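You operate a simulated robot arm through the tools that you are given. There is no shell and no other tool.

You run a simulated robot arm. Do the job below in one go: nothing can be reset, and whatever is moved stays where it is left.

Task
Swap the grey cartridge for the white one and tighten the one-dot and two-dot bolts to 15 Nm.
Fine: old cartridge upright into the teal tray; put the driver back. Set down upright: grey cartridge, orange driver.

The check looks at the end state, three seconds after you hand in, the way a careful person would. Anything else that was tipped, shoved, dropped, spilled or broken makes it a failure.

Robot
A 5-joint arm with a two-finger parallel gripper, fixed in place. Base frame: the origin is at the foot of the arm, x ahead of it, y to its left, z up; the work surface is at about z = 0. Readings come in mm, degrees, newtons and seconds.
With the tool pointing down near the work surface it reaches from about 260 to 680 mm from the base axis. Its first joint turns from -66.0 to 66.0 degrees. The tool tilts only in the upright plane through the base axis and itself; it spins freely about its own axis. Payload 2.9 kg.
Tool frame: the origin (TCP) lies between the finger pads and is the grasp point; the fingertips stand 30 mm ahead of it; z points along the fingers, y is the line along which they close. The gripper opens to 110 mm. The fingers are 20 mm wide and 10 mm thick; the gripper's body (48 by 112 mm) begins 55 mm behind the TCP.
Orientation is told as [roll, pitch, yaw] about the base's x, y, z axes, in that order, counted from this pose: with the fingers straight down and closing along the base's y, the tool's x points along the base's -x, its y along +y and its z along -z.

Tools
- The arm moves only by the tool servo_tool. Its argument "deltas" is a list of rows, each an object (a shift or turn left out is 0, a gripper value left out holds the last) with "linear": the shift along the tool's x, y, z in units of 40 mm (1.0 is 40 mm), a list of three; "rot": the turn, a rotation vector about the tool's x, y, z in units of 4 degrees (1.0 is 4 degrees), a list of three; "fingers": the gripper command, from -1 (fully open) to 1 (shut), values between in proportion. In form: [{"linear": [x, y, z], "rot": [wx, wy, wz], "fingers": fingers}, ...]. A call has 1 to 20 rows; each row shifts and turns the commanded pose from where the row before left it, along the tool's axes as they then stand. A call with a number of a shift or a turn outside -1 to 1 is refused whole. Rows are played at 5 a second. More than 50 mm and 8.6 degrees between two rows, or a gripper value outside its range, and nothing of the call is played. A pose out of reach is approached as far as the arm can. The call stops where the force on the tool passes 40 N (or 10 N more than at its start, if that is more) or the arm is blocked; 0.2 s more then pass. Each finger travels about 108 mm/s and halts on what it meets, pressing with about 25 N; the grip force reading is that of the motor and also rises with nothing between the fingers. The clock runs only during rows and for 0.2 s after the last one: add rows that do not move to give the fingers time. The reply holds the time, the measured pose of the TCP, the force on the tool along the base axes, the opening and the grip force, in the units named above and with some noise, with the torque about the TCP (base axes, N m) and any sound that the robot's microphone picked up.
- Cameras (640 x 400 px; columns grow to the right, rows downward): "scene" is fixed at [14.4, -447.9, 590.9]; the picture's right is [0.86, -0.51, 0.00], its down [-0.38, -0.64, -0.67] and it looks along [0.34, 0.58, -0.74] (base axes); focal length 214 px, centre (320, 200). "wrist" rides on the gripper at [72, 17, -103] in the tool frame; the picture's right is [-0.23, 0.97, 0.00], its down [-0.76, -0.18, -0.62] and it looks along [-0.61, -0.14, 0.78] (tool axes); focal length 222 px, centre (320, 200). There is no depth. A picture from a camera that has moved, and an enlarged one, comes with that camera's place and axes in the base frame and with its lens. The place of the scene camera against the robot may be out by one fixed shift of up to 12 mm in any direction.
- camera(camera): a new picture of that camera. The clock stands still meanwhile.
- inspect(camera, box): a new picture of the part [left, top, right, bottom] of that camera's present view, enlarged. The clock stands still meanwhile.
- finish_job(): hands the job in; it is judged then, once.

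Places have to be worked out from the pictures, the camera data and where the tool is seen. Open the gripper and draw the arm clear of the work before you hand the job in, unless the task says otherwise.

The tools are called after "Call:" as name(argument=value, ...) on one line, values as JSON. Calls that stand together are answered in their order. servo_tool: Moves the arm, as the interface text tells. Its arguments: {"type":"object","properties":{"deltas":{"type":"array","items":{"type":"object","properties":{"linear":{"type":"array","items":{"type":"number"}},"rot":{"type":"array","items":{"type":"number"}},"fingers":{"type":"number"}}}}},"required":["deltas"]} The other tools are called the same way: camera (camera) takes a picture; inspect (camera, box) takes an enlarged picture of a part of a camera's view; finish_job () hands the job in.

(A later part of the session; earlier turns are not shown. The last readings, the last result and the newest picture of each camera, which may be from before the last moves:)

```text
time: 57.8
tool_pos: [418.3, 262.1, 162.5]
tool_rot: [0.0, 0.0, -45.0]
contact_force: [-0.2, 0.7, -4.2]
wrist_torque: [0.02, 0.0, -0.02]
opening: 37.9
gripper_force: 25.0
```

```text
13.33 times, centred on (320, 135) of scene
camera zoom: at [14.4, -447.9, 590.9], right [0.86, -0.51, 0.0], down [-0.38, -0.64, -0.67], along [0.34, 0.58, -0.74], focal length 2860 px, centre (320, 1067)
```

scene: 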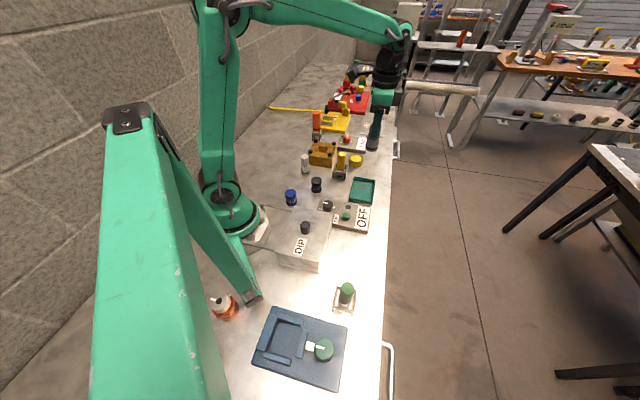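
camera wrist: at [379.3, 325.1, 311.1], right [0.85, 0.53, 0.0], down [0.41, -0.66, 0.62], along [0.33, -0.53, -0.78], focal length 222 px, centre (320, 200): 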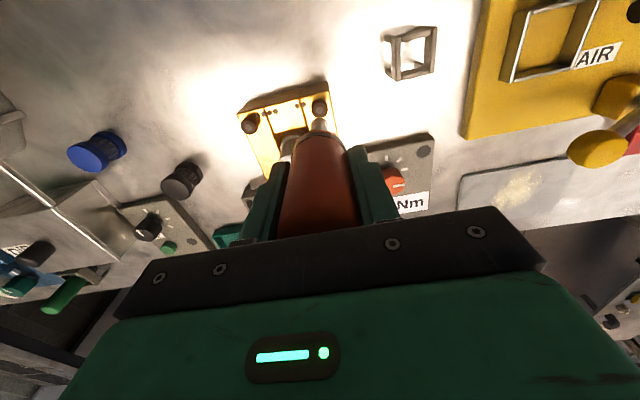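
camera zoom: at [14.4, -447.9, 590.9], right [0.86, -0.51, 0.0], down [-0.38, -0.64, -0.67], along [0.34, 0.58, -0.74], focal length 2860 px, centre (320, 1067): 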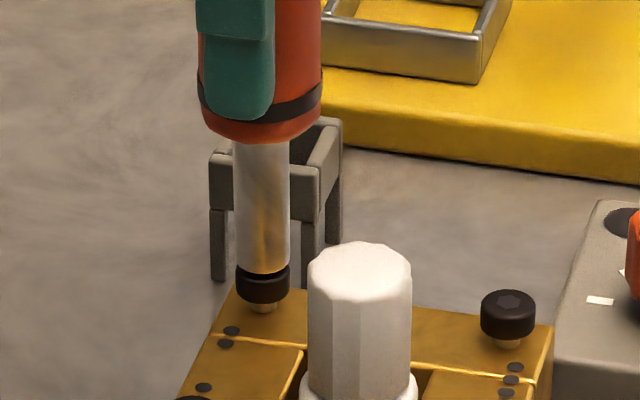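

The socket is almost on the head and the force is still just the driver's weight. I continue in 1 mm steps.

Call:
servo_tool(deltas=[{"linear": [0, 0, 0.025]}, {"linear": [0, 0, 0.025]}, {"linear": [0, 0, 0.025]}, {}])

Call:
inspect(camera="scene", box=[296, 120, 344, 150])

```text
time: 58.8
tool_pos: [416.8, 262.9, 159.9]
tool_rot: [0.0, 0.0, -45.0]
contact_force: [-0.8, 0.6, 0.0]
wrist_torque: [0.13, 0.01, 0.01]
opening: 37.7
gripper_force: 25.3
```

```text
13.33 times, centred on (320, 135) of scene
camera zoom: at [14.4, -447.9, 590.9], right [0.86, -0.51, 0.0], down [-0.38, -0.64, -0.67], along [0.34, 0.58, -0.74], focal length 2860 px, centre (320, 1067)
```

zoom: 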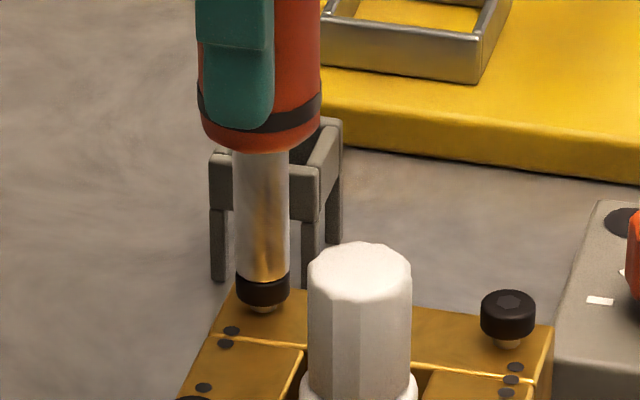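

Contact has begun, with the force up from -4.2 to 0 N. I press on in 1 mm steps and watch the force and any sound.

Call:
servo_tool(deltas=[{"linear": [0, 0, 0.025]}, {"linear": [0, 0, 0.025]}, {}, {}])

Call:
inspect(camera="scene", box=[296, 120, 344, 150])

```text
time: 59.8
tool_pos: [418.4, 263.3, 157.1]
tool_rot: [0.0, 0.0, -44.9]
contact_force: [-1.8, 0.3, 6.0]
wrist_torque: [-0.15, 0.21, 0.01]
opening: 37.6
gripper_force: 24.9
```

```text
13.33 times, centred on (320, 135) of scene
camera zoom: at [14.4, -447.9, 590.9], right [0.86, -0.51, 0.0], down [-0.38, -0.64, -0.67], along [0.34, 0.58, -0.74], focal length 2860 px, centre (320, 1067)
```

zoom: 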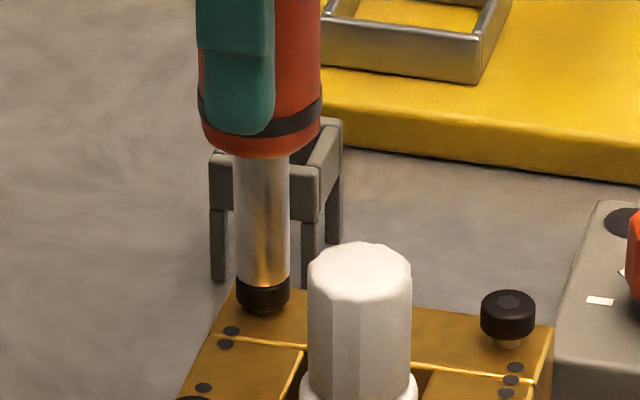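

The head has sunk and its shank is nearly hidden, so the bolt is travelling down under the driver. I keep pressing gently.

Call:
servo_tool(deltas=[{"linear": [0, 0, 0.025]}, {"linear": [0, 0, 0.025]}, {}, {}, {}])

Call:
inspect(camera="scene", box=[296, 120, 344, 150])

```text
time: 61.0
tool_pos: [418.1, 263.4, 154.4]
tool_rot: [0.1, 0.0, -45.0]
contact_force: [-0.2, -1.3, 9.2]
wrist_torque: [-0.11, 0.13, -0.01]
opening: 37.9
gripper_force: 24.8
```

```text
13.33 times, centred on (320, 135) of scene
camera zoom: at [14.4, -447.9, 590.9], right [0.86, -0.51, 0.0], down [-0.38, -0.64, -0.67], along [0.34, 0.58, -0.74], focal length 2860 px, centre (320, 1067)
```

zoom: 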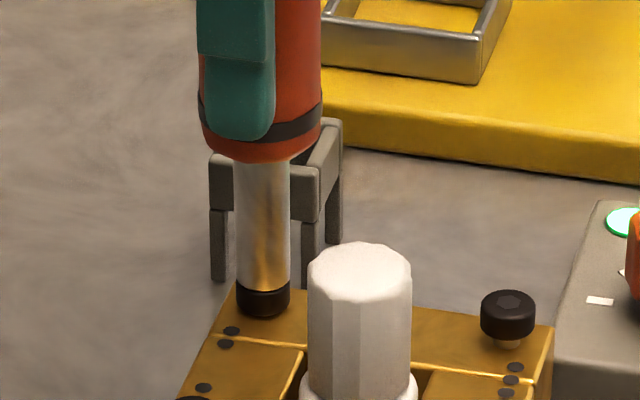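

The lamp on the dial box has turned green, so I zoom on the box to confirm.

Call:
inspect(camera="scene", box=[328, 122, 376, 152])

Call:
inspect(camera="wrist", box=[280, 80, 360, 130])

```text
13.33 times, centred on (352, 137) of scene
camera zoom: at [14.4, -447.9, 590.9], right [0.86, -0.51, 0.0], down [-0.38, -0.64, -0.67], along [0.34, 0.58, -0.74], focal length 2860 px, centre (-107, 1040)
```

zoom: 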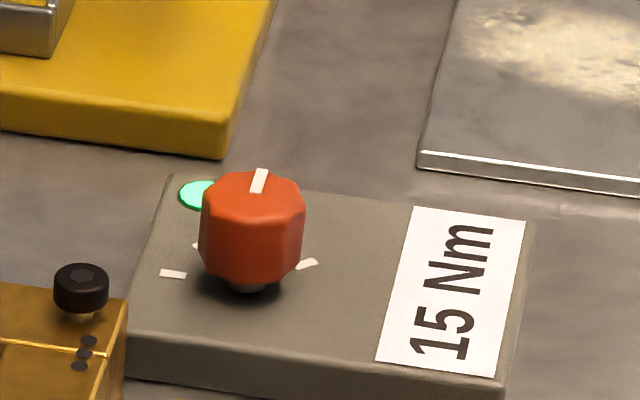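

```text
8.00 times, centred on (320, 105) of wrist
camera zoom: at [378.8, 325.8, 259.9], right [0.85, 0.53, 0.0], down [0.41, -0.66, 0.62], along [0.33, -0.53, -0.78], focal length 1777 px, centre (320, 960)
```

zoom: 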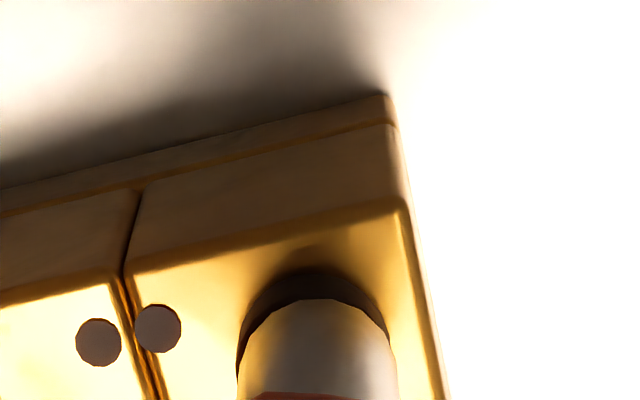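

The lamp is lit. I hold for a second to see whether it marks running or torque reached.

Call:
servo_tool(deltas=[{}, {}, {}, {}, {}])

Call:
inspect(camera="scene", box=[304, 122, 368, 162])

```text
time: 62.2
tool_pos: [417.8, 262.3, 156.0]
tool_rot: [0.1, 0.1, -45.0]
contact_force: [2.0, 1.6, 7.6]
wrist_torque: [0.21, -0.25, 0.0]
opening: 37.7
gripper_force: 24.5
```

```text
10.00 times, centred on (336, 142) of scene
camera zoom: at [14.4, -447.9, 590.9], right [0.86, -0.51, 0.0], down [-0.38, -0.64, -0.67], along [0.34, 0.58, -0.74], focal length 2145 px, centre (160, 780)
```

zoom: 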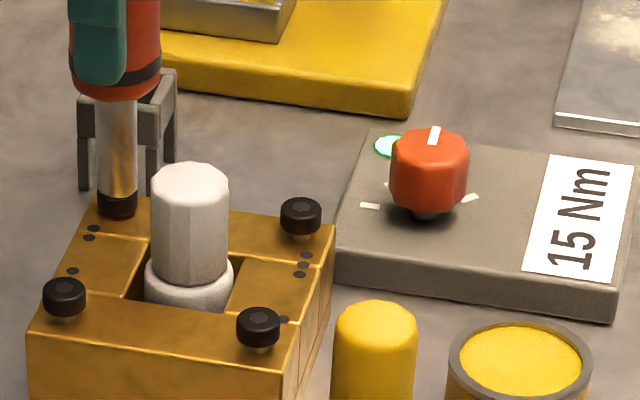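

The lamp holds steady green and the two-dot head is now seated flush. I rise straight up and check the bolt and the driver's seat in the grip.

Call:
servo_tool(deltas=[{"linear": [0, 0, -0.1]}, {"linear": [0, 0, -0.4]}, {"linear": [0, 0, -0.7]}, {"linear": [0, 0, -0.8]}, {}, {}])

Call:
inspect(camera="scene", box=[304, 122, 368, 162])

Call:
inspect(camera="wrist", box=[280, 80, 360, 130])

```text
time: 63.6
tool_pos: [417.9, 261.8, 234.7]
tool_rot: [0.1, -0.1, -45.0]
contact_force: [-0.2, 0.6, -4.3]
wrist_torque: [0.03, 0.01, -0.01]
opening: 37.8
gripper_force: 24.9
```

```text
10.00 times, centred on (336, 142) of scene
camera zoom: at [14.4, -447.9, 590.9], right [0.86, -0.51, 0.0], down [-0.38, -0.64, -0.67], along [0.34, 0.58, -0.74], focal length 2145 px, centre (160, 780)
```

zoom: 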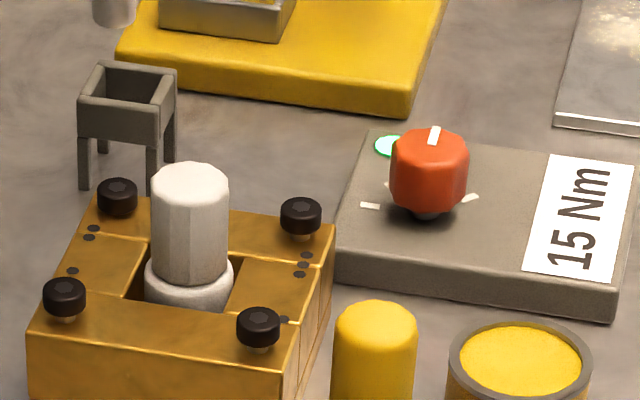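

```text
8.00 times, centred on (320, 105) of wrist
camera zoom: at [378.6, 325.2, 339.9], right [0.85, 0.53, 0.0], down [0.41, -0.66, 0.62], along [0.33, -0.53, -0.78], focal length 1777 px, centre (320, 960)
```

zoom: 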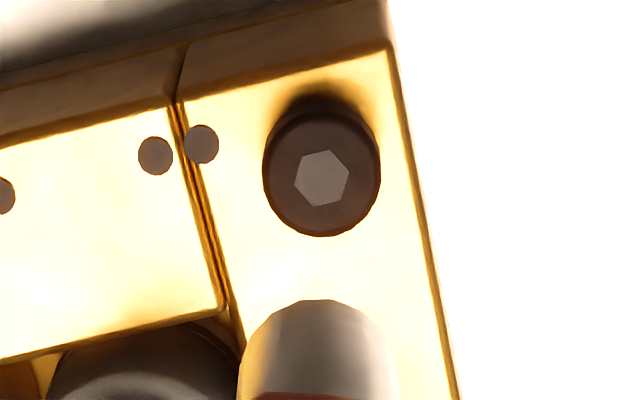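

Two-dot is flush now while the other three still show shank. I move over to the one-dot bolt by the measured bolt-to-bolt offset and lower partway to check alignment.

Call:
servo_tool(deltas=[{"linear": [-0.679, -0.689, 0]}, {"linear": [-0.679, -0.689, 0]}, {"linear": [-0.678, -0.689, 0]}, {}, {"linear": [0, 0, 0.7]}, {}, {}])

Call:
inspect(camera="wrist", box=[280, 80, 360, 130])

Call:
inspect(camera="scene", box=[304, 122, 368, 162])

```text
time: 65.2
tool_pos: [416.7, 146.6, 206.8]
tool_rot: [0.0, 0.0, -45.0]
contact_force: [-0.3, 0.0, -4.0]
wrist_torque: [0.01, -0.03, -0.01]
opening: 37.5
gripper_force: 24.5
```

```text
8.00 times, centred on (320, 105) of wrist
camera zoom: at [377.5, 209.5, 311.4], right [0.85, 0.53, 0.0], down [0.41, -0.66, 0.62], along [0.33, -0.53, -0.78], focal length 1777 px, centre (320, 960)
```

zoom: 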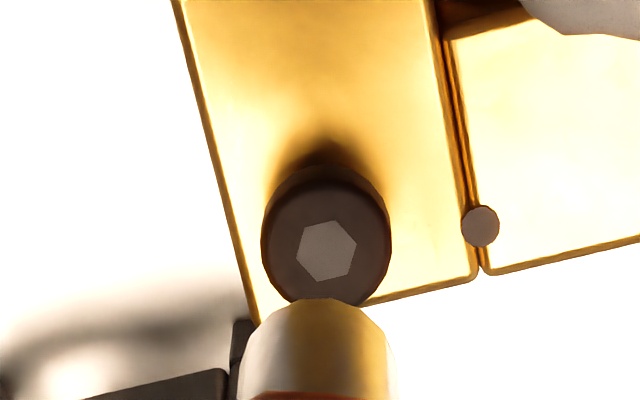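

```text
10.00 times, centred on (336, 142) of scene
camera zoom: at [14.4, -447.9, 590.9], right [0.86, -0.51, 0.0], down [-0.38, -0.64, -0.67], along [0.34, 0.58, -0.74], focal length 2145 px, centre (160, 780)
```

zoom: 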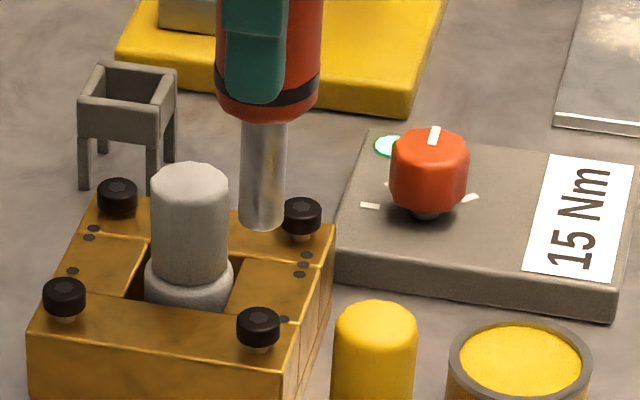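

The bolt hex is about 0.9 mm to tool +y of the socket. I correct that and lower to just above the head.

Call:
servo_tool(deltas=[{"linear": [0, 0.022, 0.3]}, {"linear": [0, 0, 0.3]}, {"linear": [0, 0, 0.3]}, {"linear": [0, 0, 0.1]}, {}, {}])

Call:
inspect(camera="wrist", box=[280, 80, 360, 130])

Call:
inspect(camera="scene", box=[304, 135, 352, 165])

```text
time: 66.6
tool_pos: [416.1, 146.7, 166.1]
tool_rot: [0.0, 0.0, -45.0]
contact_force: [0.1, 0.7, -3.6]
wrist_torque: [0.01, -0.02, 0.0]
opening: 37.6
gripper_force: 25.1
```

```text
8.00 times, centred on (320, 105) of wrist
camera zoom: at [378.5, 210.2, 271.5], right [0.85, 0.53, 0.0], down [0.41, -0.66, 0.62], along [0.33, -0.53, -0.78], focal length 1777 px, centre (320, 960)
```

zoom: 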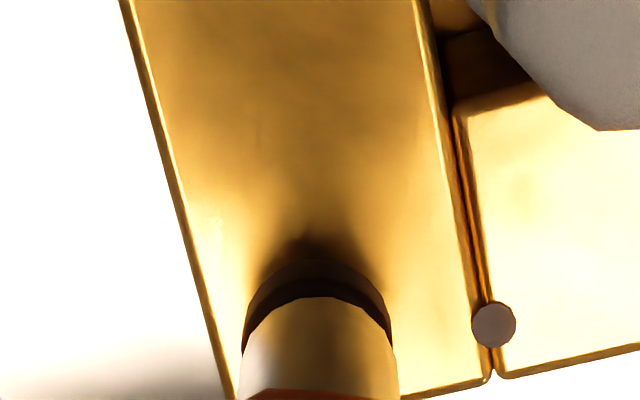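

```text
13.33 times, centred on (328, 150) of scene
camera zoom: at [14.4, -447.9, 590.9], right [0.86, -0.51, 0.0], down [-0.38, -0.64, -0.67], along [0.34, 0.58, -0.74], focal length 2860 px, centre (213, 867)
```

zoom: 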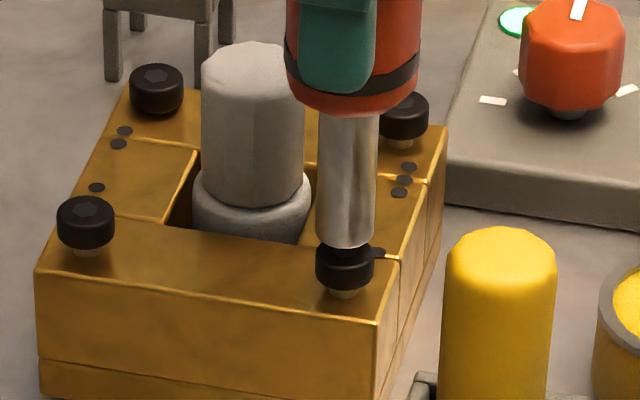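

Both views show the socket centred on the one-dot head. I go down to contact and press as I did for the first bolt.

Call:
servo_tool(deltas=[{"linear": [0, 0, 0.05]}, {"linear": [0, 0, 0.05]}, {"linear": [0, 0, 0.05]}, {"linear": [0, 0, 0.025]}, {}, {}])

Call:
inspect(camera="scene", box=[304, 125, 368, 165])

```text
time: 68.0
tool_pos: [417.5, 148.4, 160.5]
tool_rot: [0.1, 0.0, -45.0]
contact_force: [-0.2, 1.0, -0.4]
wrist_torque: [-0.08, 0.07, 0.0]
opening: 37.6
gripper_force: 25.3
```

```text
10.00 times, centred on (336, 145) of scene
camera zoom: at [14.4, -447.9, 590.9], right [0.86, -0.51, 0.0], down [-0.38, -0.64, -0.67], along [0.34, 0.58, -0.74], focal length 2145 px, centre (160, 750)
```

zoom: 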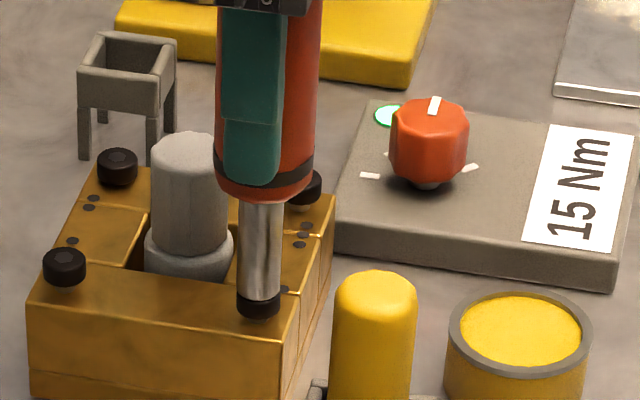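

Contact has just been made and the force is near 0. I press further in 1 mm steps.

Call:
servo_tool(deltas=[{"linear": [0, 0, 0.025]}, {"linear": [0, 0, 0.025]}, {}, {}])

Call:
inspect(camera="scene", box=[304, 125, 368, 165])

```text
time: 69.0
tool_pos: [418.7, 147.8, 159.1]
tool_rot: [0.0, 0.1, -45.0]
contact_force: [-1.4, -2.4, 5.1]
wrist_torque: [-0.19, 0.11, 0.04]
opening: 37.6
gripper_force: 25.4
```

```text
10.00 times, centred on (336, 145) of scene
camera zoom: at [14.4, -447.9, 590.9], right [0.86, -0.51, 0.0], down [-0.38, -0.64, -0.67], along [0.34, 0.58, -0.74], focal length 2145 px, centre (160, 750)
```

zoom: 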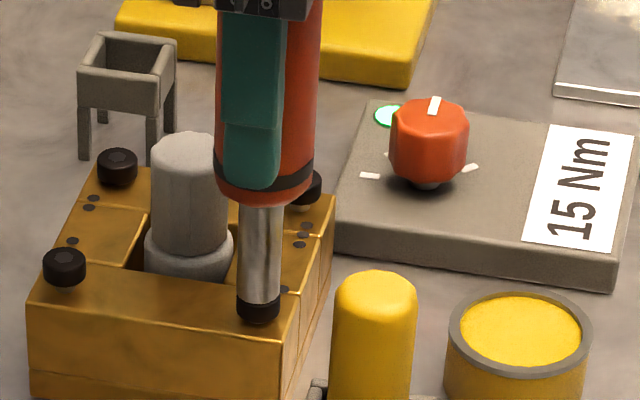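

The head is going down. I press two more steps, as the first bolt needed, and hold.

Call:
servo_tool(deltas=[{"linear": [0, 0, 0.025]}, {"linear": [0, 0, 0.025]}, {}, {}, {}])

Call:
inspect(camera="scene", box=[304, 125, 368, 165])

Call:
inspect(camera="scene", box=[318, 148, 342, 163])

```text
time: 70.2
tool_pos: [417.9, 148.4, 156.9]
tool_rot: [0.2, 0.0, -45.0]
contact_force: [0.2, 0.3, 8.3]
wrist_torque: [0.17, 0.01, -0.01]
opening: 37.7
gripper_force: 25.3
```

```text
10.00 times, centred on (336, 145) of scene
camera zoom: at [14.4, -447.9, 590.9], right [0.86, -0.51, 0.0], down [-0.38, -0.64, -0.67], along [0.34, 0.58, -0.74], focal length 2145 px, centre (160, 750)
```

zoom: 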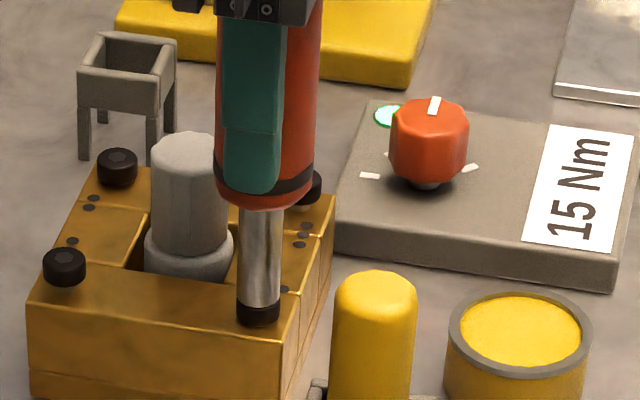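

```text
16.00 times, centred on (330, 156) of scene
camera zoom: at [14.4, -447.9, 590.9], right [0.86, -0.51, 0.0], down [-0.38, -0.64, -0.67], along [0.34, 0.58, -0.74], focal length 3432 px, centre (160, 912)
```

zoom: 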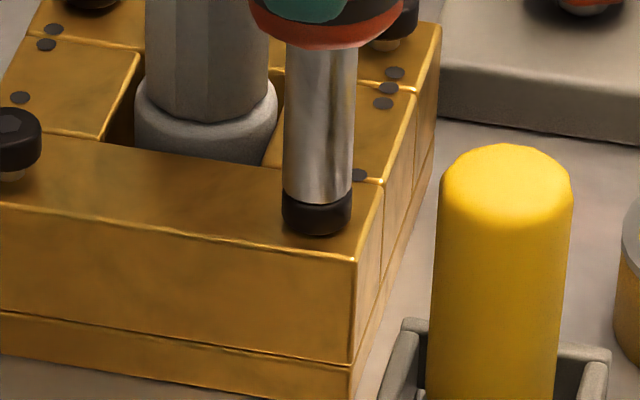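

The head looks nearly flush. I press one more millimetre and hold for a second so it surely reaches the torque.

Call:
servo_tool(deltas=[{"linear": [0, 0, 0.025]}, {"linear": [0, 0, 0.015]}, {}, {}, {}, {}, {}])

Call:
inspect(camera="scene", box=[318, 148, 342, 163])

Call:
inspect(camera="scene", box=[304, 125, 368, 165])

```text
time: 71.8
tool_pos: [417.2, 147.2, 155.7]
tool_rot: [0.1, 0.0, -45.0]
contact_force: [0.9, 1.9, 13.5]
wrist_torque: [0.2, -0.24, -0.01]
opening: 37.7
gripper_force: 24.8
```

```text
16.00 times, centred on (330, 156) of scene
camera zoom: at [14.3, -447.9, 590.9], right [0.86, -0.51, 0.0], down [-0.38, -0.64, -0.67], along [0.34, 0.58, -0.74], focal length 3432 px, centre (160, 912)
```

zoom: 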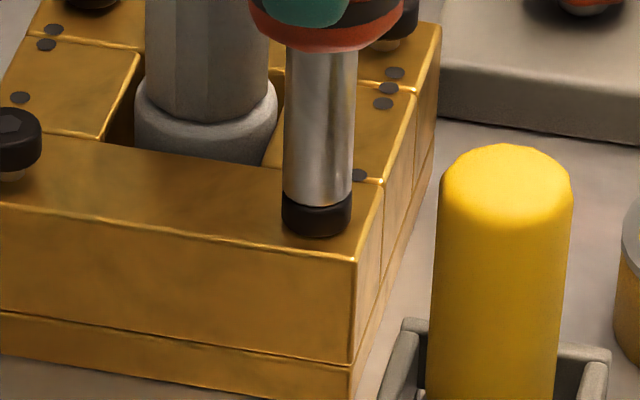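

```text
10.00 times, centred on (336, 145) of scene
camera zoom: at [14.3, -447.9, 590.9], right [0.86, -0.51, 0.0], down [-0.38, -0.64, -0.67], along [0.34, 0.58, -0.74], focal length 2145 px, centre (160, 750)
```

zoom: 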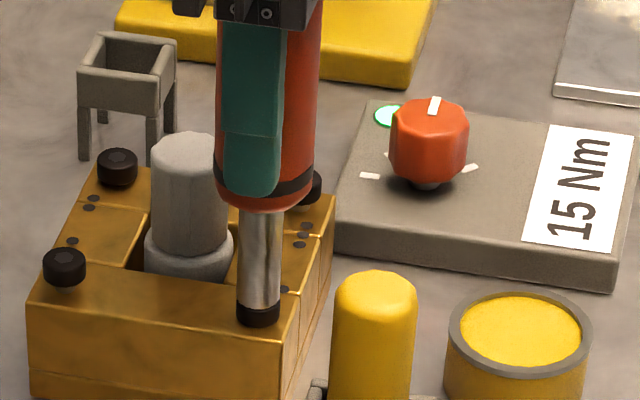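

Now 13.5 N with no further sinking, so the head is seated. I rise and compare all four heads.

Call:
servo_tool(deltas=[{"linear": [0, 0, -0.1]}, {"linear": [0, 0, -0.4]}, {"linear": [0, 0, -0.7]}, {"linear": [0, 0, -0.9]}, {"linear": [0, 0, -0.5]}, {}, {}])

Call:
inspect(camera="scene", box=[306, 136, 342, 158.5])

Call:
inspect(camera="scene", box=[328, 122, 376, 152])

Call:
inspect(camera="wrist", box=[280, 80, 360, 130])

```text
time: 73.4
tool_pos: [418.1, 146.9, 258.6]
tool_rot: [0.1, 0.0, -45.0]
contact_force: [0.3, 0.0, -3.6]
wrist_torque: [-0.02, -0.02, 0.01]
opening: 37.5
gripper_force: 24.7
```

```text
16.00 times, centred on (324, 147) of scene
camera zoom: at [14.4, -447.9, 590.9], right [0.86, -0.51, 0.0], down [-0.38, -0.64, -0.67], along [0.34, 0.58, -0.74], focal length 3432 px, centre (256, 1044)
```

zoom: 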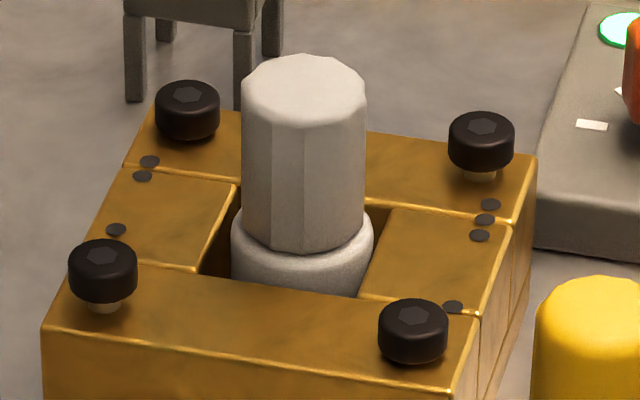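

```text
13.33 times, centred on (352, 137) of scene
camera zoom: at [14.4, -447.9, 590.9], right [0.86, -0.51, 0.0], down [-0.38, -0.64, -0.67], along [0.34, 0.58, -0.74], focal length 2860 px, centre (-107, 1040)
```

zoom: 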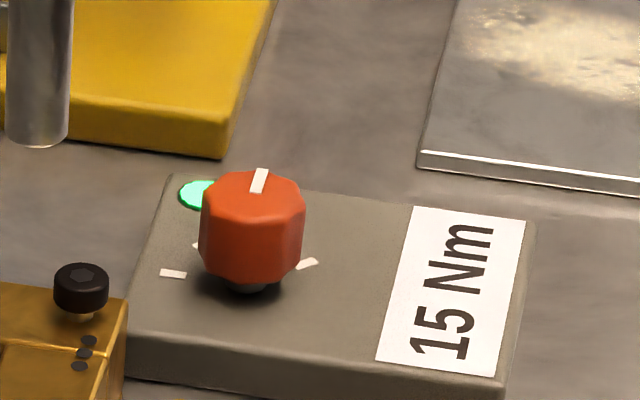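

```text
8.00 times, centred on (320, 105) of wrist
camera zoom: at [378.6, 210.0, 362.6], right [0.85, 0.53, 0.0], down [0.41, -0.66, 0.62], along [0.33, -0.53, -0.78], focal length 1777 px, centre (320, 960)
```

zoom: 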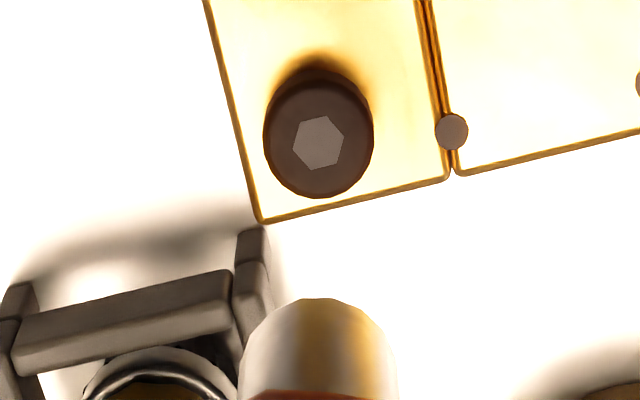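

Both marked bolts look flush. I zoom harder on each to be sure the one-dot bolt is down as far as the two-dot one.

Call:
inspect(camera="scene", box=[324, 150, 336, 157.5])

Call:
inspect(camera="scene", box=[310, 138, 322, 145.5])

Call:
inspect(camera="scene", box=[306, 148, 318, 155.5])

```text
16.00 times, centred on (330, 154) of scene
camera zoom: at [14.4, -447.9, 590.9], right [0.86, -0.51, 0.0], down [-0.38, -0.64, -0.67], along [0.34, 0.58, -0.74], focal length 3432 px, centre (160, 940)
```

zoom: 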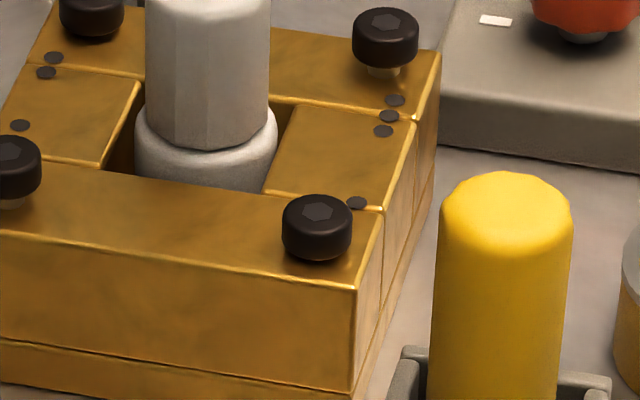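

```text
16.00 times, centred on (316, 142) of scene
camera zoom: at [14.4, -447.9, 590.9], right [0.86, -0.51, 0.0], down [-0.38, -0.64, -0.67], along [0.34, 0.58, -0.74], focal length 3432 px, centre (384, 1132)
```

zoom: 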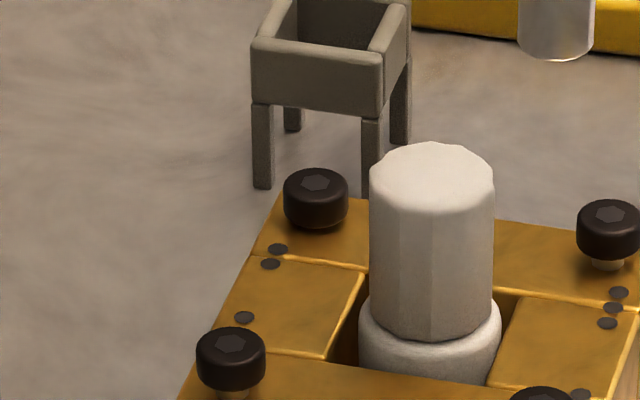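

```text
16.00 times, centred on (312, 152) of scene
camera zoom: at [14.4, -447.9, 590.9], right [0.86, -0.51, 0.0], down [-0.38, -0.64, -0.67], along [0.34, 0.58, -0.74], focal length 3432 px, centre (448, 972)
```

zoom: 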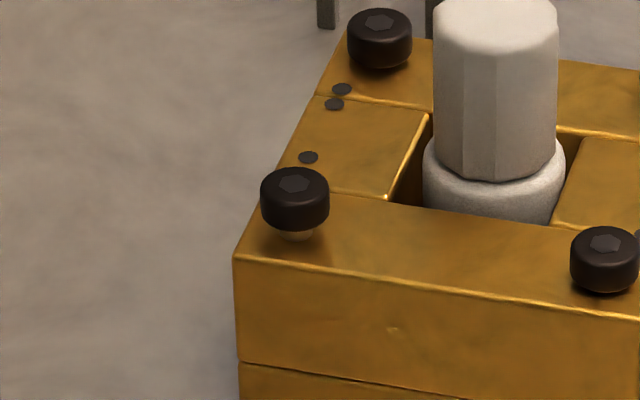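

Both heads have dropped the same ~4.5 mm and sit flush. Next I return the driver: move back above the stand at the height I had after lifting it, so the views can be compared.

Call:
servo_tool(deltas=[{"linear": [0.4425, 0.77, 0]}, {"linear": [0.4425, 0.77, 0]}, {"linear": [0.4425, 0.77, 0]}, {"linear": [0.4425, 0.77, 0]}, {"linear": [0.4425, 0.77, 0]}, {"linear": [0.4425, 0.77, 0.09]}, {}, {}, {}])

Call:
inspect(camera="wrist", box=[280, 90, 360, 140])

Call:
inspect(camera="wrist", box=[280, 55, 360, 105])

Call:
inspect(camera="scene", box=[280, 85, 376, 145])

```text
time: 75.4
tool_pos: [473.6, 352.4, 254.8]
tool_rot: [0.1, 0.0, -44.9]
contact_force: [-0.5, 0.2, -4.5]
wrist_torque: [-0.01, -0.02, 0.02]
opening: 37.8
gripper_force: 25.3
```

```text
8.00 times, centred on (320, 115) of wrist
camera zoom: at [434.2, 415.5, 359.4], right [0.85, 0.53, 0.0], down [0.41, -0.66, 0.62], along [0.33, -0.53, -0.78], focal length 1777 px, centre (320, 880)
```

zoom: 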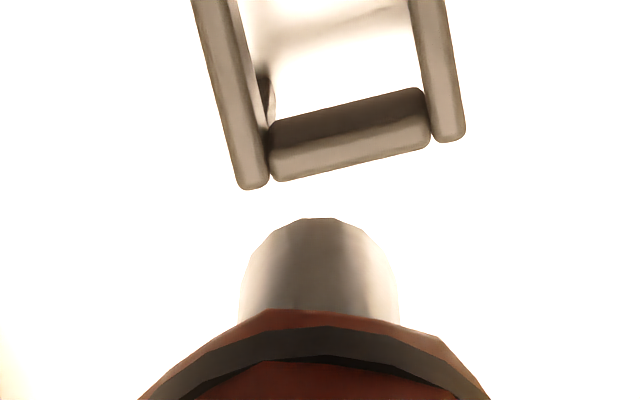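

```text
8.00 times, centred on (320, 80) of wrist
camera zoom: at [434.2, 415.5, 359.4], right [0.85, 0.53, 0.0], down [0.41, -0.66, 0.62], along [0.33, -0.53, -0.78], focal length 1777 px, centre (320, 1160)
```

zoom: 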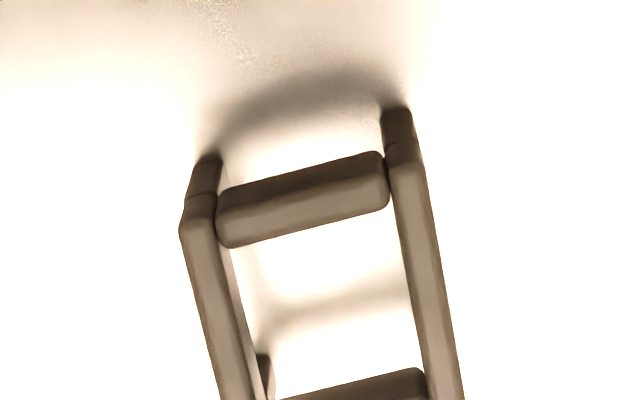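

```text
6.67 times, centred on (328, 115) of scene
camera zoom: at [14.4, -447.8, 591.0], right [0.86, -0.51, 0.0], down [-0.38, -0.64, -0.67], along [0.34, 0.58, -0.74], focal length 1430 px, centre (267, 767)
```

zoom: 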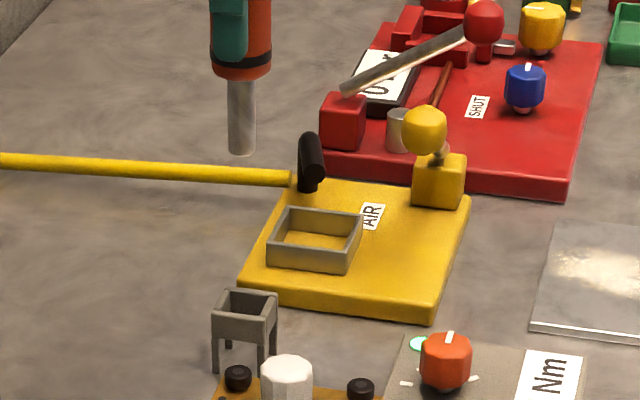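

The stand shows up within 0.5 mm of where it was when I lifted the driver out, and the tip shifted by no more than about 0.6 mm in the grip. I trim both and lower to TCP z≈102.

Call:
servo_tool(deltas=[{"linear": [-0.012, 0.012, 0.6]}, {"linear": [0, 0, 0.7]}, {"linear": [0, 0, 0.7]}, {"linear": [0, 0, 0.7]}, {"linear": [0, 0, 0.6]}, {"linear": [0, 0, 0.5]}, {}, {}])

Call:
camera(camera="wrist")

Call:
inspect(camera="scene", box=[292, 105, 340, 145])

```text
time: 77.2
tool_pos: [474.2, 353.4, 102.5]
tool_rot: [0.0, 0.0, -45.0]
contact_force: [0.4, -0.9, -4.4]
wrist_torque: [0.02, -0.05, -0.01]
opening: 37.8
gripper_force: 25.1
```

```text
taken
camera wrist: at [434.9, 415.4, 207.5], right [0.85, 0.53, 0.0], down [0.41, -0.66, 0.62], along [0.33, -0.53, -0.78], focal length 222 px, centre (320, 200)
```

wrist: 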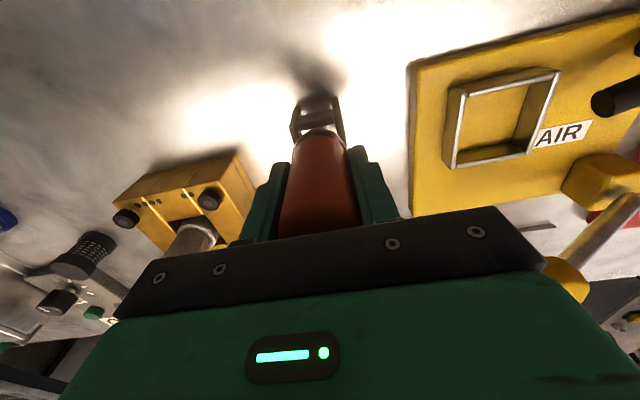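

```text
10.00 times, centred on (316, 125) of scene
camera zoom: at [14.4, -447.9, 591.0], right [0.86, -0.51, 0.0], down [-0.38, -0.64, -0.67], along [0.34, 0.58, -0.74], focal length 2145 px, centre (360, 950)
```

zoom: 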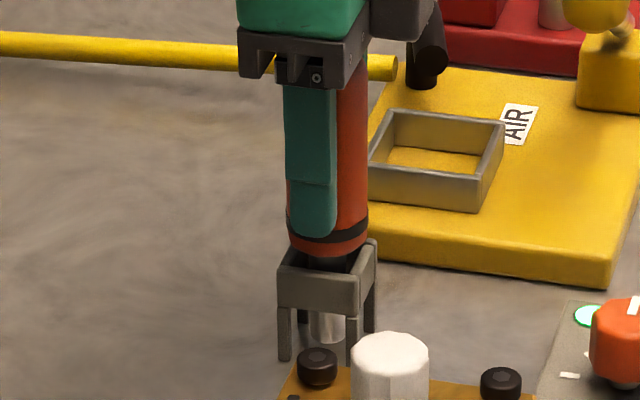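

The socket has gone through the stand's opening without touching. I lower in 1.6 mm steps until the handle rests on the stand.

Call:
servo_tool(deltas=[{"linear": [0, 0, 0.04]}, {"linear": [0, 0, 0.04]}, {"linear": [0, 0, 0.04]}, {}, {}])

Call:
inspect(camera="scene", box=[292, 105, 340, 145])

```text
time: 78.4
tool_pos: [474.0, 353.7, 97.5]
tool_rot: [-0.1, 0.0, -44.9]
contact_force: [0.6, -0.4, -3.6]
wrist_torque: [-0.04, 0.01, 0.0]
opening: 37.6
gripper_force: 25.6
```

```text
10.00 times, centred on (316, 125) of scene
camera zoom: at [14.4, -447.9, 591.0], right [0.86, -0.51, 0.0], down [-0.38, -0.64, -0.67], along [0.34, 0.58, -0.74], focal length 2145 px, centre (360, 950)
```

zoom: 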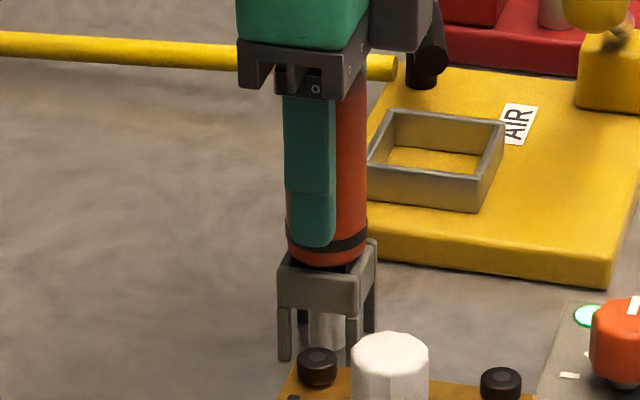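

Still only the driver's own weight on the tool. I go down another 2 mm in small steps.

Call:
servo_tool(deltas=[{"linear": [0, 0, 0.025]}, {"linear": [0, 0, 0.025]}, {}, {}])

```text
time: 79.4
tool_pos: [473.6, 352.6, 97.2]
tool_rot: [0.2, 0.0, -45.0]
contact_force: [-7.3, -2.0, 15.1]
wrist_torque: [-0.26, 0.68, 0.0]
opening: 37.8
gripper_force: 24.5
```

Contact shows 15 N up with a small side load toward tool -y. I look closely before releasing.

Call:
inspect(camera="scene", box=[298, 120, 334, 142.5])

Call:
inspect(camera="wrist", box=[280, 85, 360, 135])

```text
16.00 times, centred on (316, 131) of scene
camera zoom: at [14.3, -447.9, 590.9], right [0.86, -0.51, 0.0], down [-0.38, -0.64, -0.67], along [0.34, 0.58, -0.74], focal length 3432 px, centre (384, 1300)
```

zoom: 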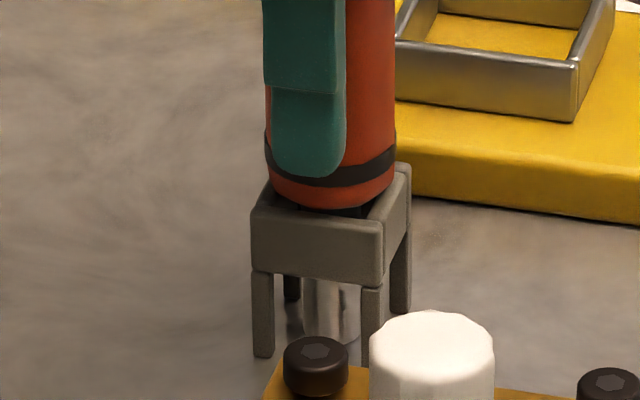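

```text
8.00 times, centred on (320, 110) of wrist
camera zoom: at [434.7, 415.9, 202.1], right [0.85, 0.53, 0.0], down [0.41, -0.66, 0.62], along [0.33, -0.53, -0.78], focal length 1777 px, centre (320, 920)
```

zoom: 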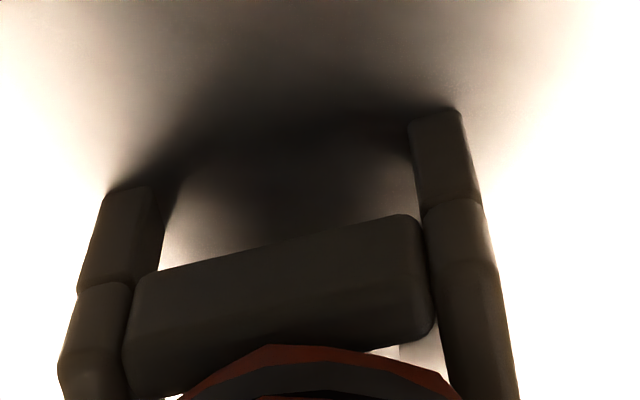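

The driver sits about 1.5 mm above its original seat, and the side load points toward (-x, -y). I lift 1.5 mm, shift about 0.7 mm that way and lower again.

Call:
servo_tool(deltas=[{"linear": [0, 0, -0.04]}, {"linear": [0.009, -0.018, 0]}, {}, {"linear": [0, 0, 0.02]}, {"linear": [0, 0, 0.02]}, {}, {}])

```text
time: 81.0
tool_pos: [472.2, 352.1, 98.4]
tool_rot: [0.0, 0.0, -45.0]
contact_force: [1.3, -6.5, 15.8]
wrist_torque: [-0.65, 0.12, 0.05]
opening: 37.5
gripper_force: 24.8
```

The x load is gone and a y load of -6.5 N remains. I compare with the original stand picture using the same zoom box.

Call:
inspect(camera="scene", box=[304, 105, 352, 135])

Call:
inspect(camera="scene", box=[300, 100, 380, 150])

```text
13.33 times, centred on (328, 120) of scene
camera zoom: at [14.3, -447.9, 590.9], right [0.86, -0.51, 0.0], down [-0.38, -0.64, -0.67], along [0.34, 0.58, -0.74], focal length 2860 px, centre (213, 1267)
```

zoom: 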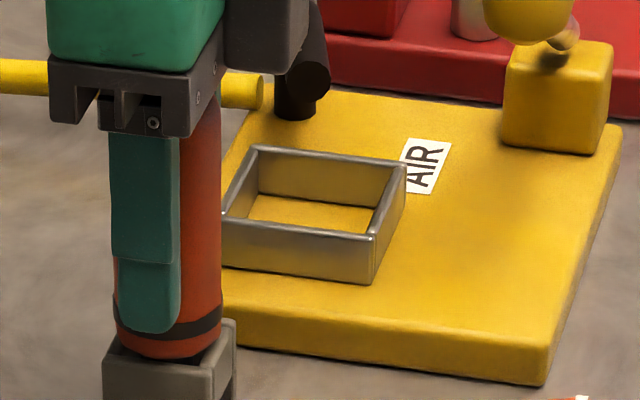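

```text
8.00 times, centred on (340, 125) of scene
camera zoom: at [14.3, -447.9, 590.9], right [0.86, -0.51, 0.0], down [-0.38, -0.64, -0.67], along [0.34, 0.58, -0.74], focal length 1716 px, centre (160, 800)
```

zoom: 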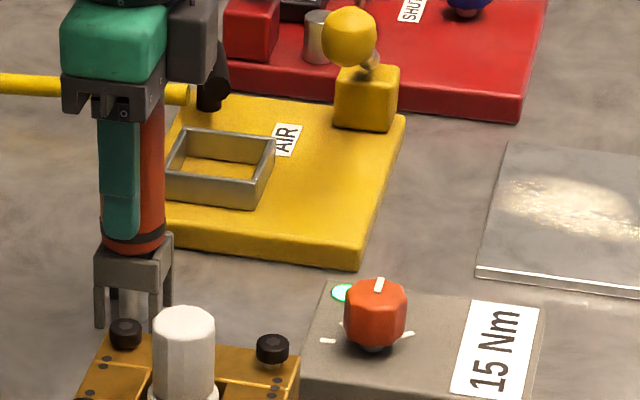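

The black ring and handle bottom are at the same rows as in the original picture, so the driver is fully seated; it had just slid about 1.5 mm in the grip. I ease the pressure off before opening.

Call:
servo_tool(deltas=[{"linear": [-0.005, -0.005, -0.02]}, {}, {}])

```text
time: 81.8
tool_pos: [473.4, 352.2, 98.5]
tool_rot: [0.1, -0.1, -45.0]
contact_force: [3.5, 2.3, 8.0]
wrist_torque: [0.18, -0.26, -0.06]
opening: 38.0
gripper_force: 25.2
```

The load is falling, now 8 N up. I ease another 0.6 mm, open slowly to 55 mm, and check that the driver stays upright before rising.

Call:
servo_tool(deltas=[{"linear": [0, 0, -0.015]}, {}, {"fingers": 0.25}, {}, {"fingers": 0.0}, {}, {}, {}])

Call:
inspect(camera="scene", box=[292, 105, 340, 145])

Call:
camera(camera="wrist")

```text
time: 83.6
tool_pos: [473.0, 351.7, 97.4]
tool_rot: [0.1, 0.0, -45.0]
contact_force: [-0.5, 0.4, 0.6]
wrist_torque: [0.0, 0.01, 0.0]
opening: 55.1
gripper_force: 0.0
```

```text
10.00 times, centred on (316, 125) of scene
camera zoom: at [14.4, -447.9, 590.9], right [0.86, -0.51, 0.0], down [-0.38, -0.64, -0.67], along [0.34, 0.58, -0.74], focal length 2145 px, centre (360, 950)
```

zoom: 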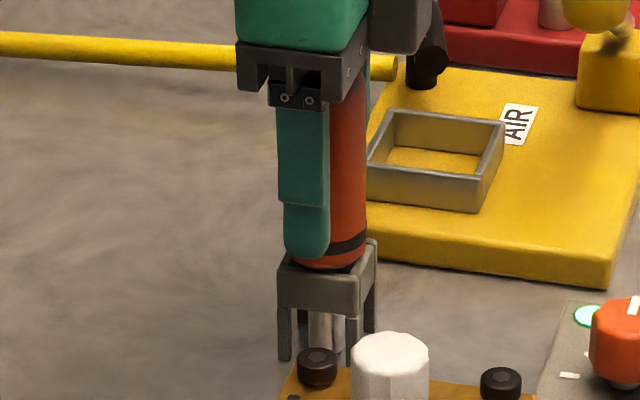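

```text
taken
camera wrist: at [433.9, 415.4, 202.0], right [0.85, 0.53, 0.0], down [0.41, -0.66, 0.62], along [0.33, -0.53, -0.78], focal length 222 px, centre (320, 200)
```

wrist: 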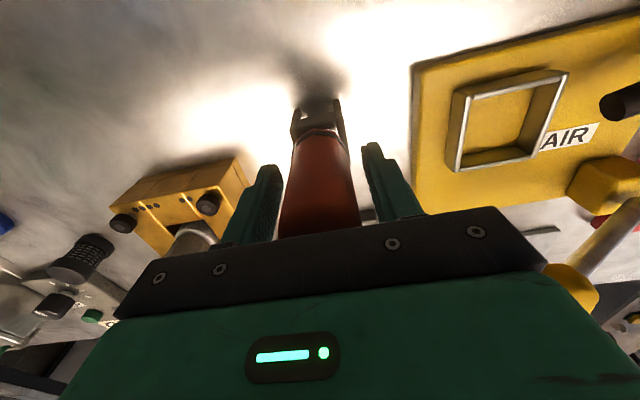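

The driver stands by itself in the stand with the fingers clear of it. I rise straight up and look again.

Call:
servo_tool(deltas=[{"linear": [0, 0, -0.4]}, {"linear": [0, 0, -0.6]}, {"linear": [0, 0, -0.8]}, {"linear": [0, 0, -0.9]}, {"linear": [0, 0, -0.9]}, {"linear": [0, 0, -0.9]}, {"linear": [0, 0, -0.6]}, {}])

Call:
camera(camera="wrist")

Call:
inspect(camera="scene", box=[300, 100, 380, 150])

Call:
inspect(camera="scene", box=[304, 105, 352, 135])

```text
time: 85.4
tool_pos: [474.8, 351.9, 302.2]
tool_rot: [0.1, 0.0, -45.1]
contact_force: [-0.2, -0.3, 0.9]
wrist_torque: [-0.02, 0.0, 0.02]
opening: 54.9
gripper_force: 0.1
```

```text
taken
camera wrist: at [434.9, 415.2, 405.8], right [0.85, 0.53, 0.0], down [0.41, -0.66, 0.62], along [0.33, -0.53, -0.78], focal length 222 px, centre (320, 200)
```

wrist: 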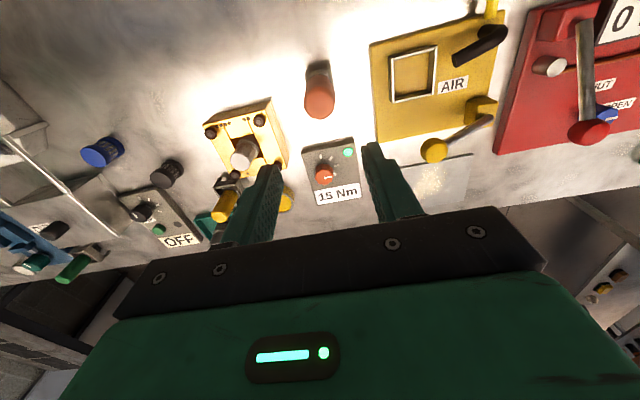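

```text
8.00 times, centred on (340, 125) of scene
camera zoom: at [14.4, -447.9, 590.9], right [0.86, -0.51, 0.0], down [-0.38, -0.64, -0.67], along [0.34, 0.58, -0.74], focal length 1716 px, centre (160, 800)
```

zoom: 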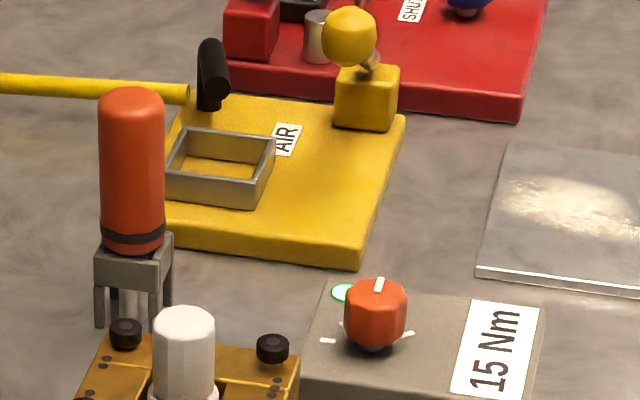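

```text
13.33 times, centred on (328, 120) of scene
camera zoom: at [14.4, -447.9, 590.9], right [0.86, -0.51, 0.0], down [-0.38, -0.64, -0.67], along [0.34, 0.58, -0.74], focal length 2860 px, centre (213, 1267)
```

zoom: 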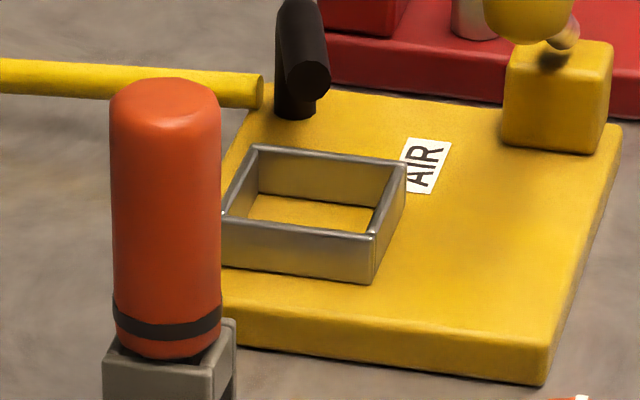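

The driver is back upright in its original place. I do one more zoomed check on the bolts, the lamp and the tray from this viewpoint.

Call:
inspect(camera="wrist", box=[196, 92, 292, 152])

Call:
inspect(camera="wrist", box=[290, 130, 370, 180])

Call:
inspect(camera="scene", box=[306, 136, 342, 158.5])

Call:
inspect(camera="scene", box=[314, 150, 410, 210])

```text
6.67 times, centred on (244, 122) of wrist
camera zoom: at [434.9, 415.2, 405.8], right [0.85, 0.53, 0.0], down [0.41, -0.66, 0.62], along [0.33, -0.53, -0.78], focal length 1481 px, centre (827, 720)
```

zoom: 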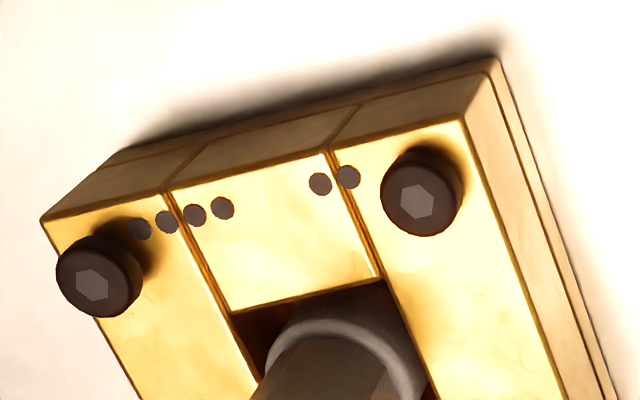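

```text
8.00 times, centred on (330, 155) of wrist
camera zoom: at [434.9, 415.2, 405.8], right [0.85, 0.53, 0.0], down [0.41, -0.66, 0.62], along [0.33, -0.53, -0.78], focal length 1777 px, centre (240, 560)
```

zoom: 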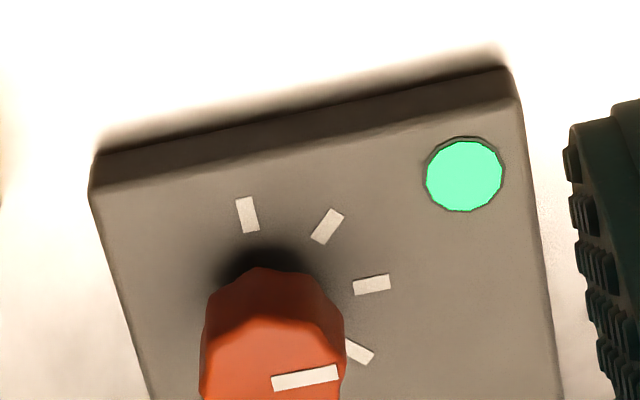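

```text
16.00 times, centred on (324, 147) of scene
camera zoom: at [14.4, -447.9, 590.9], right [0.86, -0.51, 0.0], down [-0.38, -0.64, -0.67], along [0.34, 0.58, -0.74], focal length 3432 px, centre (256, 1044)
```

zoom: 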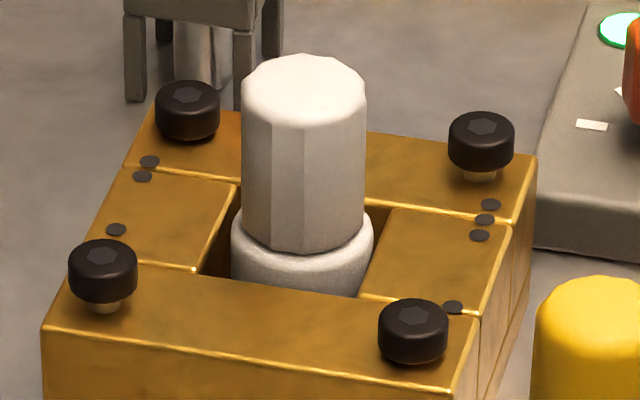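

```text
6.67 times, centred on (362, 180) of scene
camera zoom: at [14.4, -447.9, 590.9], right [0.86, -0.51, 0.0], down [-0.38, -0.64, -0.67], along [0.34, 0.58, -0.74], focal length 1430 px, centre (40, 333)
```

zoom: 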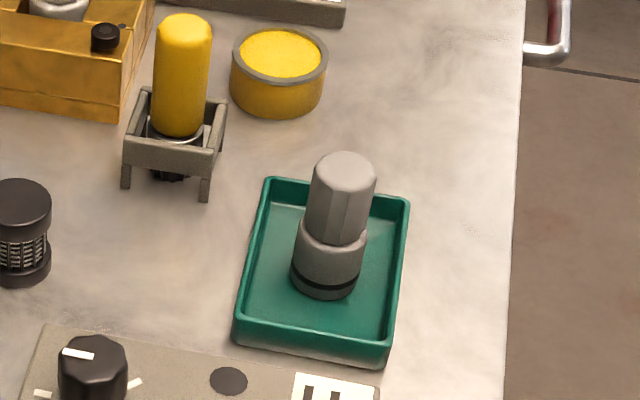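

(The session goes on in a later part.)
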